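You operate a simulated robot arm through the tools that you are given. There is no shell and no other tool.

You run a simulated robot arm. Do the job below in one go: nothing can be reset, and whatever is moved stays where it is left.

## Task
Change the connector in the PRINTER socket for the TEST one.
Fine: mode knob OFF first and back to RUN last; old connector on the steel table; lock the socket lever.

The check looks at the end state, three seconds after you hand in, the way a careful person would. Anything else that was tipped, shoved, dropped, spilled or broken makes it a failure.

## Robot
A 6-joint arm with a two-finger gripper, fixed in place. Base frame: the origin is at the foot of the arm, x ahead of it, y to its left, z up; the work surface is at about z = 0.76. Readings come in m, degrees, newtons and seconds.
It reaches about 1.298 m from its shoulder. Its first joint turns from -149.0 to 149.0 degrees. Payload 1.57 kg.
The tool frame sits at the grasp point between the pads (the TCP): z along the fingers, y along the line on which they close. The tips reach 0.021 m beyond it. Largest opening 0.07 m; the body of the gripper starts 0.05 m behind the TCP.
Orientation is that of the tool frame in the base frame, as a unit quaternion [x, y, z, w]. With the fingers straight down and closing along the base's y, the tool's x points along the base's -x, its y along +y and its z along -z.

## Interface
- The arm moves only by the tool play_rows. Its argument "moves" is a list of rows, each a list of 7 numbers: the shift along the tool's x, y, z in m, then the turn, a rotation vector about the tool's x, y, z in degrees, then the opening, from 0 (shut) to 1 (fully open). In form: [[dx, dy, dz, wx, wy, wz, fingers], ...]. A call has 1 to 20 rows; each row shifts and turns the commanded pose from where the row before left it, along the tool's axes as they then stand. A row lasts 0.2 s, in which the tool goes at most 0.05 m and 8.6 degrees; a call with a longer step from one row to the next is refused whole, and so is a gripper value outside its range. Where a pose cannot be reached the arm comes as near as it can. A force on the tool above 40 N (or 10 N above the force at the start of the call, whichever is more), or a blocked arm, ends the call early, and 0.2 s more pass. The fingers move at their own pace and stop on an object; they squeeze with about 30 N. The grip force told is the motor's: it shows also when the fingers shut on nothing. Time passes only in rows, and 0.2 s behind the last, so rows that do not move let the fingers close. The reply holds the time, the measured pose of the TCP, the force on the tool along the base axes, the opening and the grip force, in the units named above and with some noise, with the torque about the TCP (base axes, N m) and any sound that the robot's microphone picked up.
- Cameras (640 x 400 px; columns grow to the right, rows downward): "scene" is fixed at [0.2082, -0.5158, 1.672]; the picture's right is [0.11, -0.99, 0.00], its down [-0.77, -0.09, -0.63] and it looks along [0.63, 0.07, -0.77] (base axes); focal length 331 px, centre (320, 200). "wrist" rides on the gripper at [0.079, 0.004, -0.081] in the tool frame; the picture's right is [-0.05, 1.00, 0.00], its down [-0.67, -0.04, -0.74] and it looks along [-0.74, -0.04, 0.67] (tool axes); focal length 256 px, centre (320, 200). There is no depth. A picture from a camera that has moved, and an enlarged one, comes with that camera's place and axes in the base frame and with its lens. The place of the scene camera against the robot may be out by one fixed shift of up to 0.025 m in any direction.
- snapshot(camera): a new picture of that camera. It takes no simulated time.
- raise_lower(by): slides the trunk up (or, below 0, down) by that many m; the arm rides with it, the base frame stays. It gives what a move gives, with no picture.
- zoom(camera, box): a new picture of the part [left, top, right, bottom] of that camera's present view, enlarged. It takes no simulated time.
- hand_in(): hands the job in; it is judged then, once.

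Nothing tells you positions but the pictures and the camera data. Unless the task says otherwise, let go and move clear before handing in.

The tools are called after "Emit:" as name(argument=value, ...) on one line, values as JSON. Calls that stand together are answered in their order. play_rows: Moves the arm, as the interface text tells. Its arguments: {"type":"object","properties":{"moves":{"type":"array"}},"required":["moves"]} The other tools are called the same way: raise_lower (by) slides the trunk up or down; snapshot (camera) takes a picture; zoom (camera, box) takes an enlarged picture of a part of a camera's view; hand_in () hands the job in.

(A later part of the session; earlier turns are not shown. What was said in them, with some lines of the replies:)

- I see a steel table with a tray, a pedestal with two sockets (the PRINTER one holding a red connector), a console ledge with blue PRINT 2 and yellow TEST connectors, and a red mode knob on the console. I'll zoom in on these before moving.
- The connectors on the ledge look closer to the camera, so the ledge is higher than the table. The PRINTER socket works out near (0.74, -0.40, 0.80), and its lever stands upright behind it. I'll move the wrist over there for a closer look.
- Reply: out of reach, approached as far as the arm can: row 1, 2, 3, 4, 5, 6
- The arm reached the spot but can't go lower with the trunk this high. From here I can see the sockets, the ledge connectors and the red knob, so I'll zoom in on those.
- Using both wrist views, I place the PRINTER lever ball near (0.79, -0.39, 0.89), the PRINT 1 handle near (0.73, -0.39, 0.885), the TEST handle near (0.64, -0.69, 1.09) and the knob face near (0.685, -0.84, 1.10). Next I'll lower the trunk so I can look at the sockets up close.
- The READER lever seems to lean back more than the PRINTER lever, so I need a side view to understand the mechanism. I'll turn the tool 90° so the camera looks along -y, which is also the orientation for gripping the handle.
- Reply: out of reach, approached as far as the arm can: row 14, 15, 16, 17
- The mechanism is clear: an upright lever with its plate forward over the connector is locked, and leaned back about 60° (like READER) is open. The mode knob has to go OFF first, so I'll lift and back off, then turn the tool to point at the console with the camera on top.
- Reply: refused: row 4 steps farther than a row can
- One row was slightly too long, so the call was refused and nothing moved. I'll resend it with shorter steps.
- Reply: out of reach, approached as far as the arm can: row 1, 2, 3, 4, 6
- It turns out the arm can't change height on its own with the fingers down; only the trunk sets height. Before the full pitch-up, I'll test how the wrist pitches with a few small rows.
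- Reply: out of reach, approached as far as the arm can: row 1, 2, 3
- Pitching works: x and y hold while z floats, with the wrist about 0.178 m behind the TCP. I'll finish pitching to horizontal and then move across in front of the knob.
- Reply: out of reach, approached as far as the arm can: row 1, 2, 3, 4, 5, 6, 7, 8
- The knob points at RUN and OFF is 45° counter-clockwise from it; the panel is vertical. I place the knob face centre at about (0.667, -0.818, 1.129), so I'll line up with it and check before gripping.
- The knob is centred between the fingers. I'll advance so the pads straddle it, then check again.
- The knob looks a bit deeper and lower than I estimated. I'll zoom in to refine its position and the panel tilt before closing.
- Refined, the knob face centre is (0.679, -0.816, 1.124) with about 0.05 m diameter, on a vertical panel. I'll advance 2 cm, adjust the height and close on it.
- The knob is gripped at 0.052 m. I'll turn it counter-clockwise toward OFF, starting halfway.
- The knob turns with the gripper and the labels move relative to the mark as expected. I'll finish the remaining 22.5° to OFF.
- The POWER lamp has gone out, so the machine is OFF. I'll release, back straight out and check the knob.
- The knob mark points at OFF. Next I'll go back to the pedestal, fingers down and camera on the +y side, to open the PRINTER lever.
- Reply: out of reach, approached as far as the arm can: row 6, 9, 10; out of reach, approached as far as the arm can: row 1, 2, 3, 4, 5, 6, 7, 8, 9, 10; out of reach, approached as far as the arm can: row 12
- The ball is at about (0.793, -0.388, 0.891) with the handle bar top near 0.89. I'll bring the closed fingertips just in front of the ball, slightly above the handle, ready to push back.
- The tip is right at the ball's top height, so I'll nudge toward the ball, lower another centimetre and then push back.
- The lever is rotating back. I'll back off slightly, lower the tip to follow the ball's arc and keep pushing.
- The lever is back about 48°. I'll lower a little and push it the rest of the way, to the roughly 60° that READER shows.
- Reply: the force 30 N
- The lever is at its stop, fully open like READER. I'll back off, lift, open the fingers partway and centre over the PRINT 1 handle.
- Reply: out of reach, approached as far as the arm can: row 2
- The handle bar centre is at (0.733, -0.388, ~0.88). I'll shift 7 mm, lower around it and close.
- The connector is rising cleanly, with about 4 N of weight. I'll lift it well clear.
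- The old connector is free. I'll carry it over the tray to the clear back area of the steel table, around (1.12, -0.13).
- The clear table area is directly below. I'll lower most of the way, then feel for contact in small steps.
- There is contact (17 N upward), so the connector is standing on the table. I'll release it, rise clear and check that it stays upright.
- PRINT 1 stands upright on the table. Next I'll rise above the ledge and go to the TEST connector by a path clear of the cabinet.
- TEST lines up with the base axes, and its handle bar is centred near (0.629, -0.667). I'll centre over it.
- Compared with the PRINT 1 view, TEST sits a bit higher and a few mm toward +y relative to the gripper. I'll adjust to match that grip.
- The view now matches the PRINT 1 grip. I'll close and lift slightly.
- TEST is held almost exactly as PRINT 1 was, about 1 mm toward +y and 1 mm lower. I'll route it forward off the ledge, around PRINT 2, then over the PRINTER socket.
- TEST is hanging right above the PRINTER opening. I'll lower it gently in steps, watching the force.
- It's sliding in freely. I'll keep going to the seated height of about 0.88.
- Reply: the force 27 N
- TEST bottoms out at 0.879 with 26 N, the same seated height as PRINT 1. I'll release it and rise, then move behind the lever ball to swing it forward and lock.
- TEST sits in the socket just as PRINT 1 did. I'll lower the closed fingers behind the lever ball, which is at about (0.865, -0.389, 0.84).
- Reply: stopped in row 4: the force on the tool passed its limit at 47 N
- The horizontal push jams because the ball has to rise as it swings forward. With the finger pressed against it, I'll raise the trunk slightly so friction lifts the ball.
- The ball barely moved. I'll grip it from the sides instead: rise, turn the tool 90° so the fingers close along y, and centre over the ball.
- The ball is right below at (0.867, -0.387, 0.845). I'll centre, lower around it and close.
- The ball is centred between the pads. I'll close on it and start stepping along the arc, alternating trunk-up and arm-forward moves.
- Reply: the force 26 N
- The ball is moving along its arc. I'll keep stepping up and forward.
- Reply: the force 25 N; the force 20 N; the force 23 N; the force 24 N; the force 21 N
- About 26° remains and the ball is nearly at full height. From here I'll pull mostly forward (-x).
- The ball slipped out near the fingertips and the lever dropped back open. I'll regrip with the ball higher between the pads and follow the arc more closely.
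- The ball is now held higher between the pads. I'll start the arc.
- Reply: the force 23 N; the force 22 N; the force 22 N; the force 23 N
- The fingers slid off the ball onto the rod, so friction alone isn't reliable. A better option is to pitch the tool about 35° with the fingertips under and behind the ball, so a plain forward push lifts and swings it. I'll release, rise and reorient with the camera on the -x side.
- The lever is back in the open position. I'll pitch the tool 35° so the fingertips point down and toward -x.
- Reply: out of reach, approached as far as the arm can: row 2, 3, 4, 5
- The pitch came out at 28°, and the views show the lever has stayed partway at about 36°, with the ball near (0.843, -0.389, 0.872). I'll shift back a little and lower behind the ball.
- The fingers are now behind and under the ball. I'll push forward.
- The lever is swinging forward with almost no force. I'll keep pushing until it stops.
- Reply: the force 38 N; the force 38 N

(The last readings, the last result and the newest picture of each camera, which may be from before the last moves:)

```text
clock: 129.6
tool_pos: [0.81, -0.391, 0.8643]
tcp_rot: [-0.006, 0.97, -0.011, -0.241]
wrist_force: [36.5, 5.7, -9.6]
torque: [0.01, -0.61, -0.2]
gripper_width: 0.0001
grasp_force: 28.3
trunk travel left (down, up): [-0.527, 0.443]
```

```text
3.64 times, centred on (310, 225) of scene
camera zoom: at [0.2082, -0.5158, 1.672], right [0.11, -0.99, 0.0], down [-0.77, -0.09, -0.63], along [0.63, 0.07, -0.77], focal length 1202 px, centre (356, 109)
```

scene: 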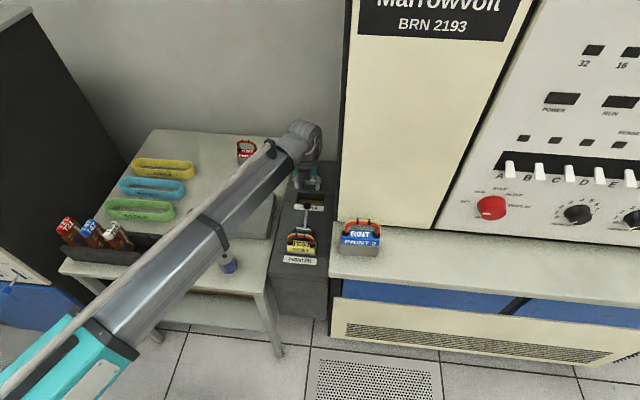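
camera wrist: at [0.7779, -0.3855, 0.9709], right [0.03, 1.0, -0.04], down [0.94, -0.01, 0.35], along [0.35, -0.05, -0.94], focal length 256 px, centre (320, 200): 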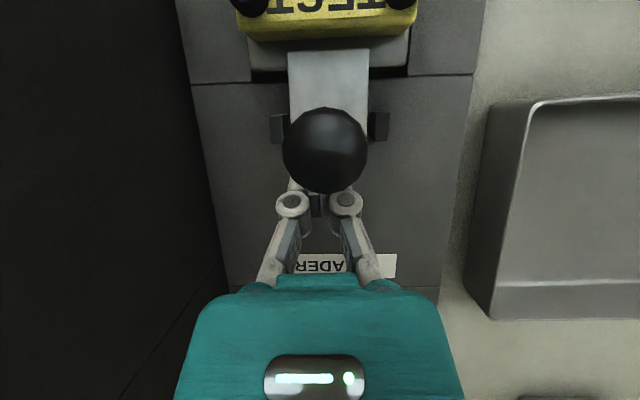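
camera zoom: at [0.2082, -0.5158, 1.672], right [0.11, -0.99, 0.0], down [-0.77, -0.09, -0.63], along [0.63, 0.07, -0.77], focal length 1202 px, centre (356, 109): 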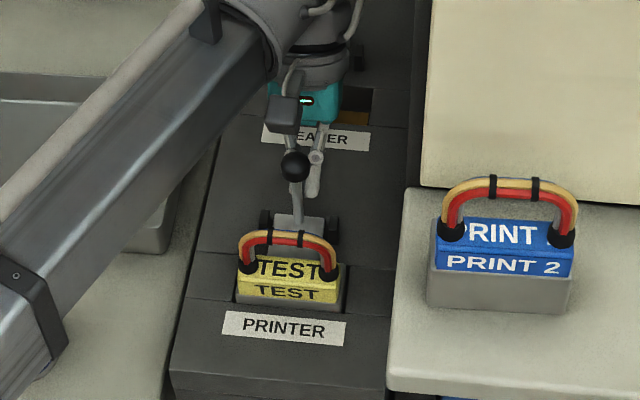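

There's firm resistance (36 N) with the ball at (0.792, 0.888), exactly its original locked position. I'll back off, rise and verify.

Emit:
play_rows(moves=[[-0.0176, 0, -0.0094, 0, 0, 0, 0], [-0.0353, 0, -0.0188, 0, 0, 0, 0], [-0.0176, 0, -0.0094, 0, 0, 0, 0]])

Emit:
raise_lower(by=0.13)

Emit:
snapshot(camera="wrist")

Emit:
zoom(camera="scene", box=[260, 150, 360, 280])

```text
clock: 130.4
tool_pos: [0.8855, -0.3898, 0.8664]
tcp_rot: [-0.004, 0.97, -0.012, -0.243]
wrist_force: [-1.4, -0.2, 0.1]
torque: [-0.01, -0.02, 0.02]
gripper_width: 0.0
grasp_force: 28.9
trunk travel left (down, up): [-0.527, 0.443]
```

```text
clock: 131.9
tool_pos: [0.8853, -0.3894, 0.9967]
tcp_rot: [-0.004, 0.97, -0.012, -0.242]
wrist_force: [-0.5, 0.3, 0.9]
torque: [-0.03, 0.02, -0.01]
gripper_width: 0.0003
grasp_force: 28.8
trunk travel left (down, up): [-0.657, 0.313]
```

```text
taken
camera wrist: at [0.8534, -0.3841, 1.1042], right [0.03, 1.0, -0.04], down [0.94, -0.02, 0.34], along [0.34, -0.05, -0.94], focal length 256 px, centre (320, 200)
```

wrist: 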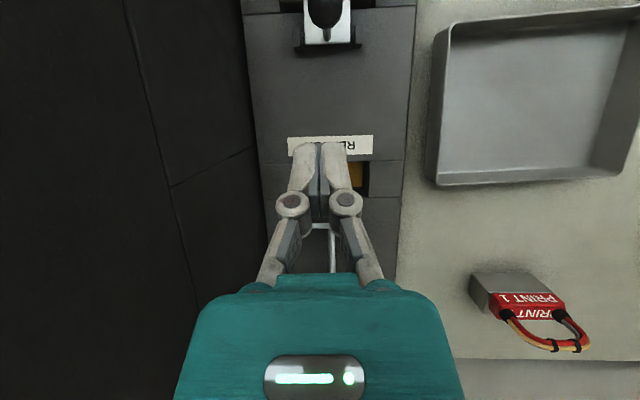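

```text
3.08 times, centred on (310, 215) of scene
camera zoom: at [0.2082, -0.5158, 1.672], right [0.11, -0.99, 0.0], down [-0.77, -0.09, -0.63], along [0.63, 0.07, -0.77], focal length 1017 px, centre (351, 154)
```

zoom: 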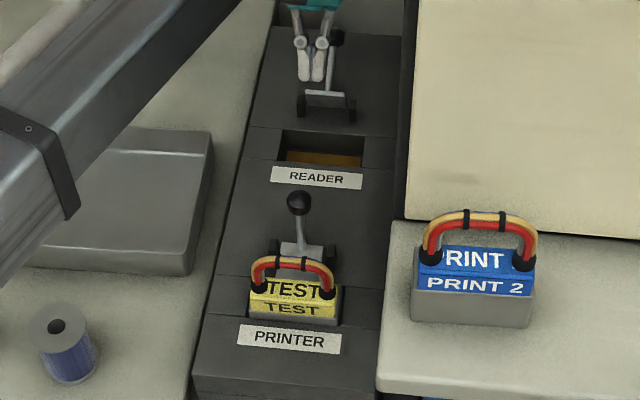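

The scene matches the original locked picture, now with TEST in PRINTER. The last step is the mode knob back to RUN: level the tool, move clear and turn it back to face the console.

Emit:
raise_lower(by=0.06)

Emit:
play_rows(moves=[[0, 0, 0, 0, -7, 0, 0], [0, 0, 0, 0, -7, 0, 0], [0, 0, 0, 0, -7, 0, 0], [0, 0, 0, 0, -7, 0, 0]])

```text
clock: 132.9
tool_pos: [0.8848, -0.3886, 1.0575]
tcp_rot: [-0.005, 0.97, -0.012, -0.243]
wrist_force: [-0.2, -0.3, -0.2]
torque: [0.05, -0.01, 0.04]
gripper_width: 0.0
grasp_force: 29.2
trunk travel left (down, up): [-0.717, 0.253]
```

```text
clock: 133.9
tool_pos: [0.8847, -0.388, 1.0354]
tcp_rot: [-0.008, 1.0, -0.009, 0.001]
wrist_force: [0.2, -0.7, 0.4]
torque: [0.01, 0.02, 0.0]
gripper_width: 0.0001
grasp_force: 29.1
out of reach, approached as far as the arm can: row 1, 2, 3
trunk travel left (down, up): [-0.717, 0.253]
```

Emit:
play_rows(moves=[[0.045, 0, 0, 0, 0, 0, 0], [0.045, 0, 0, 0, 0, 0, 0], [0.045, 0, 0, 0, 0, 0, 0], [0.045, 0, 0, 0, 0, 0, 0], [0.045, 0, 0, 0, 0, 0, 0], [0.045, 0, 0, 0, 0, 0, 0], [0.045, 0, 0, 0, 0, 0, 0], [0.045, 0, 0, 0, 0, 0, 0], [0.03, -0.02, 0, 0, 0, 0, 0]])

Emit:
play_rows(moves=[[0, 0, 0, 0, 0, 8.2, 0], [0, 0, 0, 0, 0, 8.2, 0], [0, 0, 0, 0, 0, 8.2, 0], [0, 0, 0, 0, 0, 8.2, 0], [0, 0, 0, 0, 0, 8.2, 0], [0, 0, 0, 0, 0, 8.2, 0], [0, 0, 0, 0, 0, 8.2, 0], [0, 0, 0, 0, 0, 8.2, 0], [0, 0, 0, 0, 0, 8.2, 0], [0, 0, 0, 0, 0, 8.2, 0], [0, 0, 0, 0, 0, 8, 0]])

Emit:
play_rows(moves=[[0, 0, 0, 0, 0, 8.2, 0], [0, 0, 0, 0, 0, 8.2, 0], [0, 0, 0, 0, 0, 8.2, 0], [0, 0, 0, 0, 0, 8.2, 0], [0, 0, 0, 0, 0, 8.2, 0], [0, 0, 0, 0, 0, 8.2, 0], [0, 0, 0, 0, 0, 8.2, 0], [0, 0, 0, 0, 0, 8.2, 0], [0, 0, 0, 0, 0, 8.2, 0], [0, 0, 0, 0, 0, 8.2, 0], [0, 0, 0, 0, 0, 8, 0]])

Emit:
snapshot(camera="scene")

```text
clock: 135.9
tool_pos: [0.4966, -0.4152, 1.0353]
tcp_rot: [-0.007, 1.0, -0.01, 0.001]
wrist_force: [0.4, -0.2, -1.3]
torque: [0.01, 0.02, 0.0]
gripper_width: 0.0001
grasp_force: 28.7
out of reach, approached as far as the arm can: row 7
trunk travel left (down, up): [-0.717, 0.253]
```

```text
clock: 138.3
tool_pos: [0.4959, -0.4157, 1.0356]
tcp_rot: [0.704, 0.711, -0.007, 0.007]
wrist_force: [-1.0, -0.3, 0.3]
torque: [0.0, 0.01, -0.01]
gripper_width: 0.0
grasp_force: 28.4
trunk travel left (down, up): [-0.717, 0.253]
```

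```text
clock: 140.8
tool_pos: [0.4955, -0.4147, 1.0349]
tcp_rot: [1.0, 0.006, 0.0, 0.01]
wrist_force: [-0.2, 0.1, 0.2]
torque: [-0.02, -0.01, 0.02]
gripper_width: 0.0
grasp_force: 28.7
trunk travel left (down, up): [-0.717, 0.253]
```

```text
taken
```

scene: 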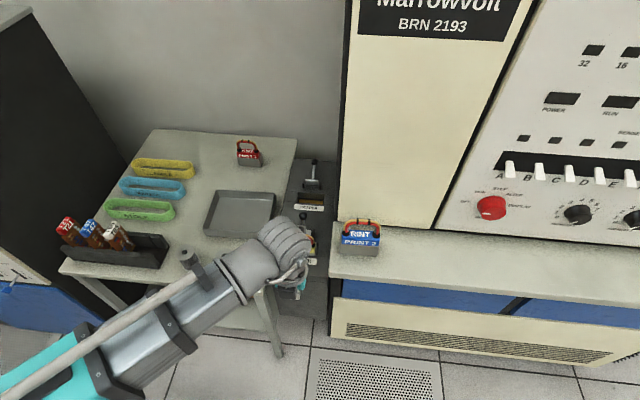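

Emit:
play_rows(moves=[[0, 0, 0, 1.15, 0, 0.69, 0.5], [0, 0, 0, 0, 8.2, 0, 1], [0, 0, 0, 0, 8.2, 0, 1], [0, 0, 0, 0, 8.2, 0, 1], [0, 0, 0, 0, 8.2, 0, 1], [0, 0, 0, 0, 8.2, 0, 1], [0, 0, 0, 0, 8.2, 0, 1], [0, 0, 0, 0, 8.2, 0, 1], [0, 0, 0, 0, 8.2, 0, 1], [0, 0, 0, 0, 8.2, 0, 1], [0, 0, 0, 0, 8.2, 0, 1], [0, 0, 0, 0, 8, 0, 1]])

Emit:
play_rows(moves=[[0, 0.045, 0, 0, 0, 0, 1], [0, 0.045, 0, 0, 0, 0, 1], [0, 0.045, 0, 0, 0, 0, 1], [0, 0.045, 0, 0, 0, 0, 1], [0, 0.045, 0, 0, 0, 0, 1], [0, 0.045, 0, 0, 0, 0, 1], [0, 0.045, 0, 0, 0, 0, 1], [0, 0.045, 0, 0, 0, 0, 1], [0, 0.04, 0, 0, 0, 0, 1]])

Emit:
snapshot(camera="wrist")

```text
clock: 143.3
tool_pos: [0.496, -0.4145, 1.2222]
tcp_rot: [0.708, 0.001, 0.706, -0.001]
wrist_force: [0.7, 0.5, -0.2]
torque: [-0.01, 0.02, -0.02]
gripper_width: 0.0701
grasp_force: 0.1
out of reach, approached as far as the arm can: row 3, 4, 5, 6, 7, 8, 9, 10, 11, 12
trunk travel left (down, up): [-0.717, 0.253]
```

```text
clock: 145.3
tool_pos: [0.4956, -0.8153, 1.2195]
tcp_rot: [0.708, 0.002, 0.707, -0.002]
wrist_force: [0.1, 0.0, 0.4]
torque: [-0.05, 0.02, -0.01]
gripper_width: 0.0701
grasp_force: 0.0
trunk travel left (down, up): [-0.717, 0.253]
```

```text
taken
camera wrist: at [0.4162, -0.8212, 1.2984], right [0.0, -1.0, -0.05], down [-0.75, 0.03, -0.66], along [0.66, 0.04, -0.75], focal length 256 px, centre (320, 200)
```

wrist: 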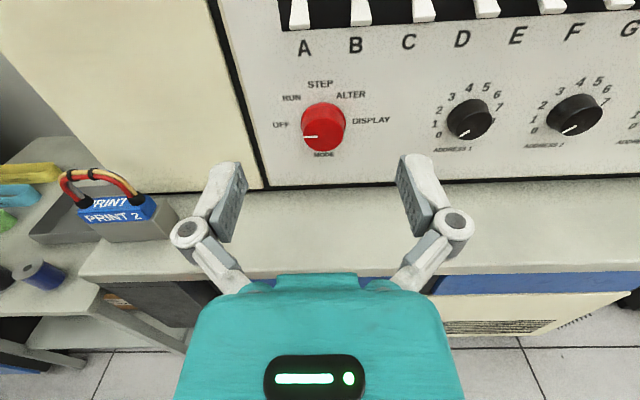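

I'll lower to knob height, pre-roll -45° as at the previous release, then approach and grip.

Emit:
raise_lower(by=-0.096)

Emit:
play_rows(moves=[[0, 0, 0, 0, 0, -7.5, 1], [0, 0, 0, 0, 0, -7.5, 1], [0, 0, 0, 0, 0, -7.5, 1], [0, 0, 0, 0, 0, -7.5, 1], [0, 0, 0, 0, 0, -7.5, 1], [0, 0, 0, 0, 0, -7.5, 1], [0, 0, 0.04, 0, 0, 0, 1], [0, 0, 0.04, 0, 0, 0, 1], [0, 0, 0.04, 0, 0, 0, 1]])

Emit:
snapshot(camera="wrist")

```text
clock: 146.7
tool_pos: [0.4975, -0.8156, 1.1249]
tcp_rot: [0.708, 0.001, 0.706, -0.001]
wrist_force: [-1.0, -0.4, -0.3]
torque: [0.0, -0.02, -0.03]
gripper_width: 0.0701
grasp_force: 0.1
trunk travel left (down, up): [-0.621, 0.349]
```

```text
clock: 148.7
tool_pos: [0.6173, -0.8157, 1.124]
tcp_rot: [0.654, 0.271, 0.652, 0.27]
wrist_force: [-0.2, 0.2, -0.1]
torque: [-0.01, -0.02, 0.02]
gripper_width: 0.0699
grasp_force: 0.1
trunk travel left (down, up): [-0.621, 0.349]
```

```text
taken
camera wrist: at [0.537, -0.7636, 1.1823], right [0.0, -0.74, 0.67], down [-0.75, -0.45, -0.49], along [0.67, -0.5, -0.56], focal length 256 px, centre (320, 200)
```

wrist: 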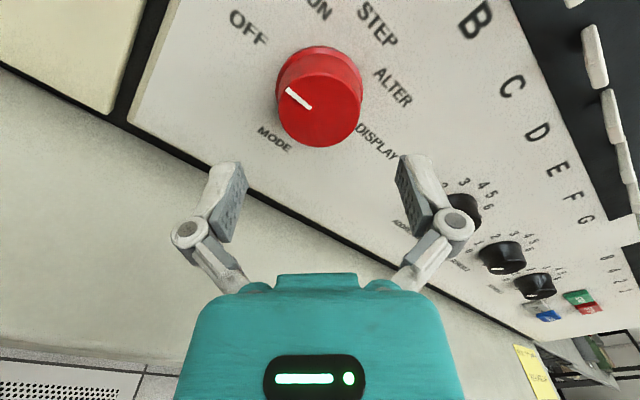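

Emit:
play_rows(moves=[[0, 0, 0.03, 0, 0, 0, 1], [0, 0, 0.02, 0, 0, 0, 1], [0, 0, 0.011, 0, 0, 0, 1], [0, 0, 0, 0, 0, 0, 0.6], [0, 0, 0, 0, 0, 0, 0.3], [0, 0, 0, 0, 0, 0, 0], [0, 0, 0, 0, 0, 0, 0]])

Emit:
snapshot(camera="wrist")

```text
clock: 150.2
tool_pos: [0.6777, -0.8144, 1.1246]
tcp_rot: [0.654, 0.273, 0.652, 0.269]
wrist_force: [-1.0, -2.8, 0.8]
torque: [-0.02, 0.12, -0.17]
gripper_width: 0.0524
grasp_force: 32.0
trunk travel left (down, up): [-0.621, 0.349]
```

```text
taken
camera wrist: at [0.5973, -0.7624, 1.1826], right [0.0, -0.74, 0.67], down [-0.75, -0.45, -0.49], along [0.67, -0.5, -0.56], focal length 256 px, centre (320, 200)
```

wrist: 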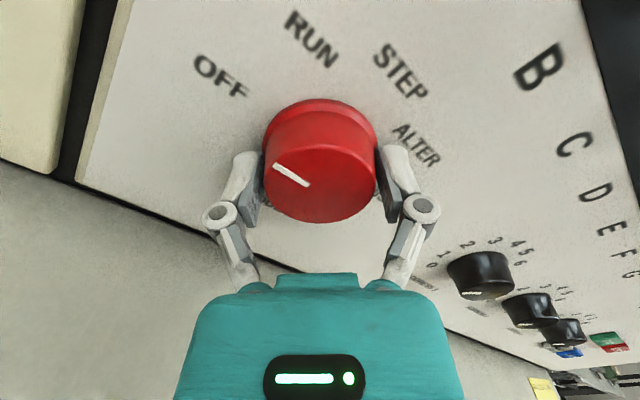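

It's gripped in the same pose as before. I'll turn +45° clockwise back to RUN.

Emit:
play_rows(moves=[[0, 0, 0, 0, 0, 7.5, 0], [0, 0, 0, 0, 0, 7.5, 0], [0, 0, 0, 0, 0, 7.5, 0], [0, 0, 0, 0, 0, 7.5, 0], [0, 0, 0, 0, 0, 7.5, 0], [0, 0, 0, 0, 0, 7.5, 0], [0, 0, 0, 0, 0, 0, 0]])

Emit:
snapshot(camera="wrist")

Emit:
zoom(camera="scene", box=[430, 70, 640, 250])

```text
clock: 151.8
tool_pos: [0.6782, -0.8152, 1.1247]
tcp_rot: [0.708, 0.0, 0.706, -0.001]
wrist_force: [-2.2, 2.5, -0.3]
torque: [0.03, -0.58, 0.29]
gripper_width: 0.0521
grasp_force: 32.6
trunk travel left (down, up): [-0.621, 0.349]
```

```text
taken
camera wrist: at [0.5975, -0.8198, 1.2028], right [0.0, -1.0, -0.06], down [-0.75, 0.04, -0.66], along [0.66, 0.04, -0.75], focal length 256 px, centre (320, 200)
```

wrist: 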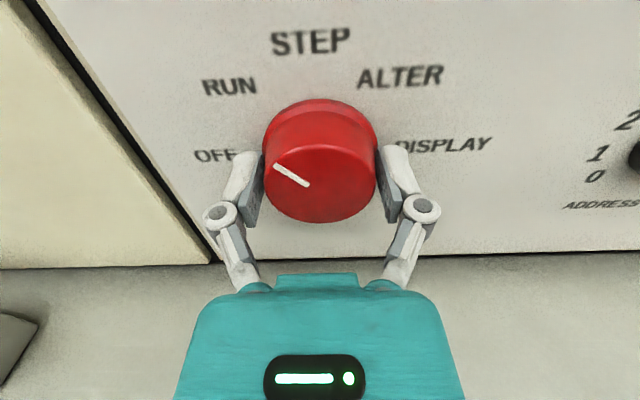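

```text
2.22 times, centred on (535, 160) of scene
camera zoom: at [0.2082, -0.5158, 1.672], right [0.11, -0.99, 0.0], down [-0.77, -0.09, -0.63], along [0.63, 0.07, -0.77], focal length 735 px, centre (-158, 289)
```

zoom: 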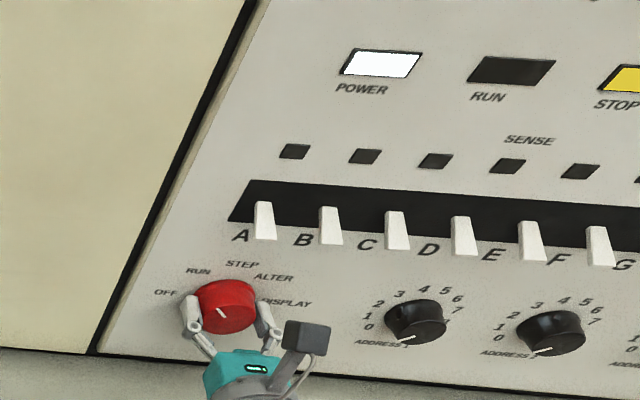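

The POWER and STOP lamps are lit again, as at the start, with the knob at RUN. I'll release, back straight out and do a final check of everything.

Emit:
play_rows(moves=[[0, 0, 0, 0, 0, 0, 1], [0, 0, 0, 0, 0, 0, 1], [0, 0, 0, 0, 0, 0, 1], [0, 0, -0.03, 0, 0, 0, 1], [0, 0, -0.04, 0, 0, 0, 1], [0, 0, -0.04, 0, 0, 0, 1], [0, 0, -0.04, 0, 0, 0, 1], [0, 0, -0.04, 0, 0, 0, 1], [0, 0, -0.04, 0, 0, 0, 1]])

Emit:
raise_lower(by=0.05)

Emit:
snapshot(camera="scene")

Emit:
zoom(camera="scene", box=[440, 80, 640, 250])

Emit:
zoom(camera="scene", box=[220, 120, 400, 290])

Emit:
snapshot(camera="wrist")

```text
clock: 153.8
tool_pos: [0.4474, -0.8145, 1.1248]
tcp_rot: [0.708, 0.001, 0.706, -0.001]
wrist_force: [-0.8, 0.1, 0.1]
torque: [-0.01, 0.0, -0.03]
gripper_width: 0.0699
grasp_force: 0.1
trunk travel left (down, up): [-0.621, 0.349]
```

```text
clock: 154.8
tool_pos: [0.4479, -0.8136, 1.175]
tcp_rot: [0.708, 0.0, 0.706, 0.0]
wrist_force: [-0.6, 0.0, -0.3]
torque: [-0.02, -0.01, 0.01]
gripper_width: 0.0699
grasp_force: 0.0
trunk travel left (down, up): [-0.671, 0.299]
```

```text
taken
```

scene: 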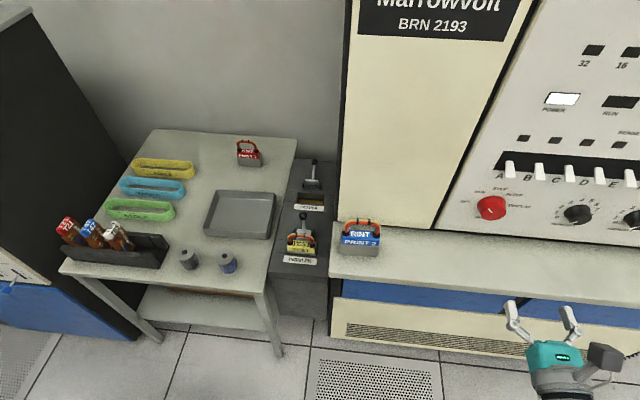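

```text
2.35 times, centred on (540, 165) of scene
camera zoom: at [0.2082, -0.5158, 1.672], right [0.11, -0.99, 0.0], down [-0.77, -0.09, -0.63], along [0.63, 0.07, -0.77], focal length 778 px, centre (-198, 282)
```

zoom: 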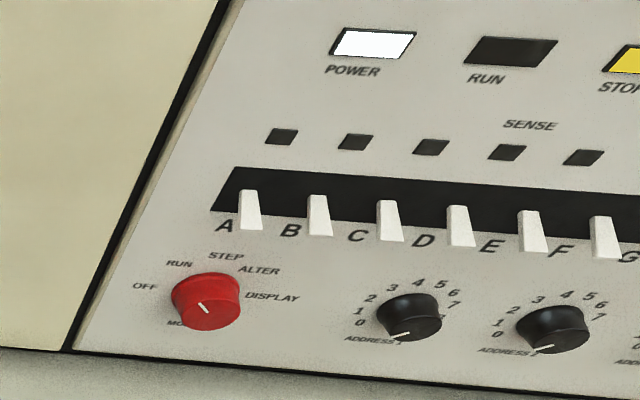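

```text
2.35 times, centred on (310, 205) of scene
camera zoom: at [0.2082, -0.5158, 1.672], right [0.11, -0.99, 0.0], down [-0.77, -0.09, -0.63], along [0.63, 0.07, -0.77], focal length 778 px, centre (344, 188)
```

zoom: 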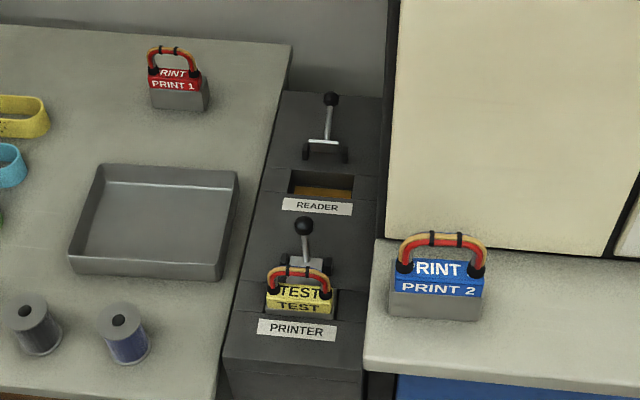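

```text
taken
camera wrist: at [0.3678, -0.8184, 1.2527], right [0.0, -1.0, -0.05], down [-0.75, 0.03, -0.66], along [0.66, 0.04, -0.75], focal length 256 px, centre (320, 200)
```

wrist: 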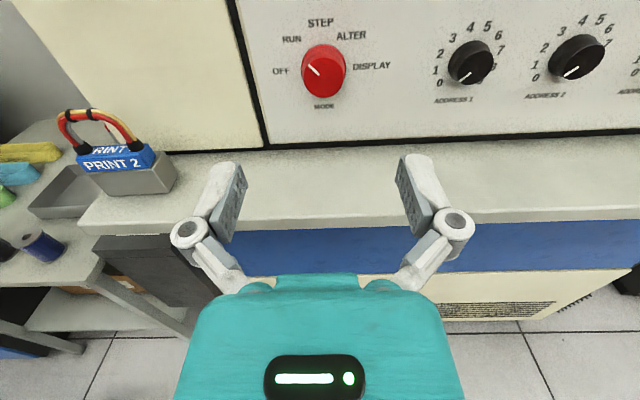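

Everything checks out in the pictures: TEST is seated in PRINTER with its lever back in the locked position, PRINT 1 stands on the steel table, the knob is at RUN with POWER lit, and the arm is clear. I'm handing in now.

Emit:
hand_in()

```text
The job is handed in.
```

The TEST connector is now in the PRINTER socket with the lever locked, and I've handed the job in; no verdict has come back yet.

- **Mode knob:** I turned it to OFF before touching the socket and back to RUN at the end. The POWER and STOP lamps are lit and the RUN lamp is dark, just as they were at the start.
- **Old connector:** PRINT 1 is standing upright on the steel table, in the clear area behind the tray.
- **Socket lever:** It took a few tries to close. My first grips slipped and it fell partway open again. A push from behind then brought it to a firm stop, and the final picture shows it exactly where it was when locked at the start.
- **Everything else:** The final pictures show nothing else moved, and the arm is clear with its fingers open.
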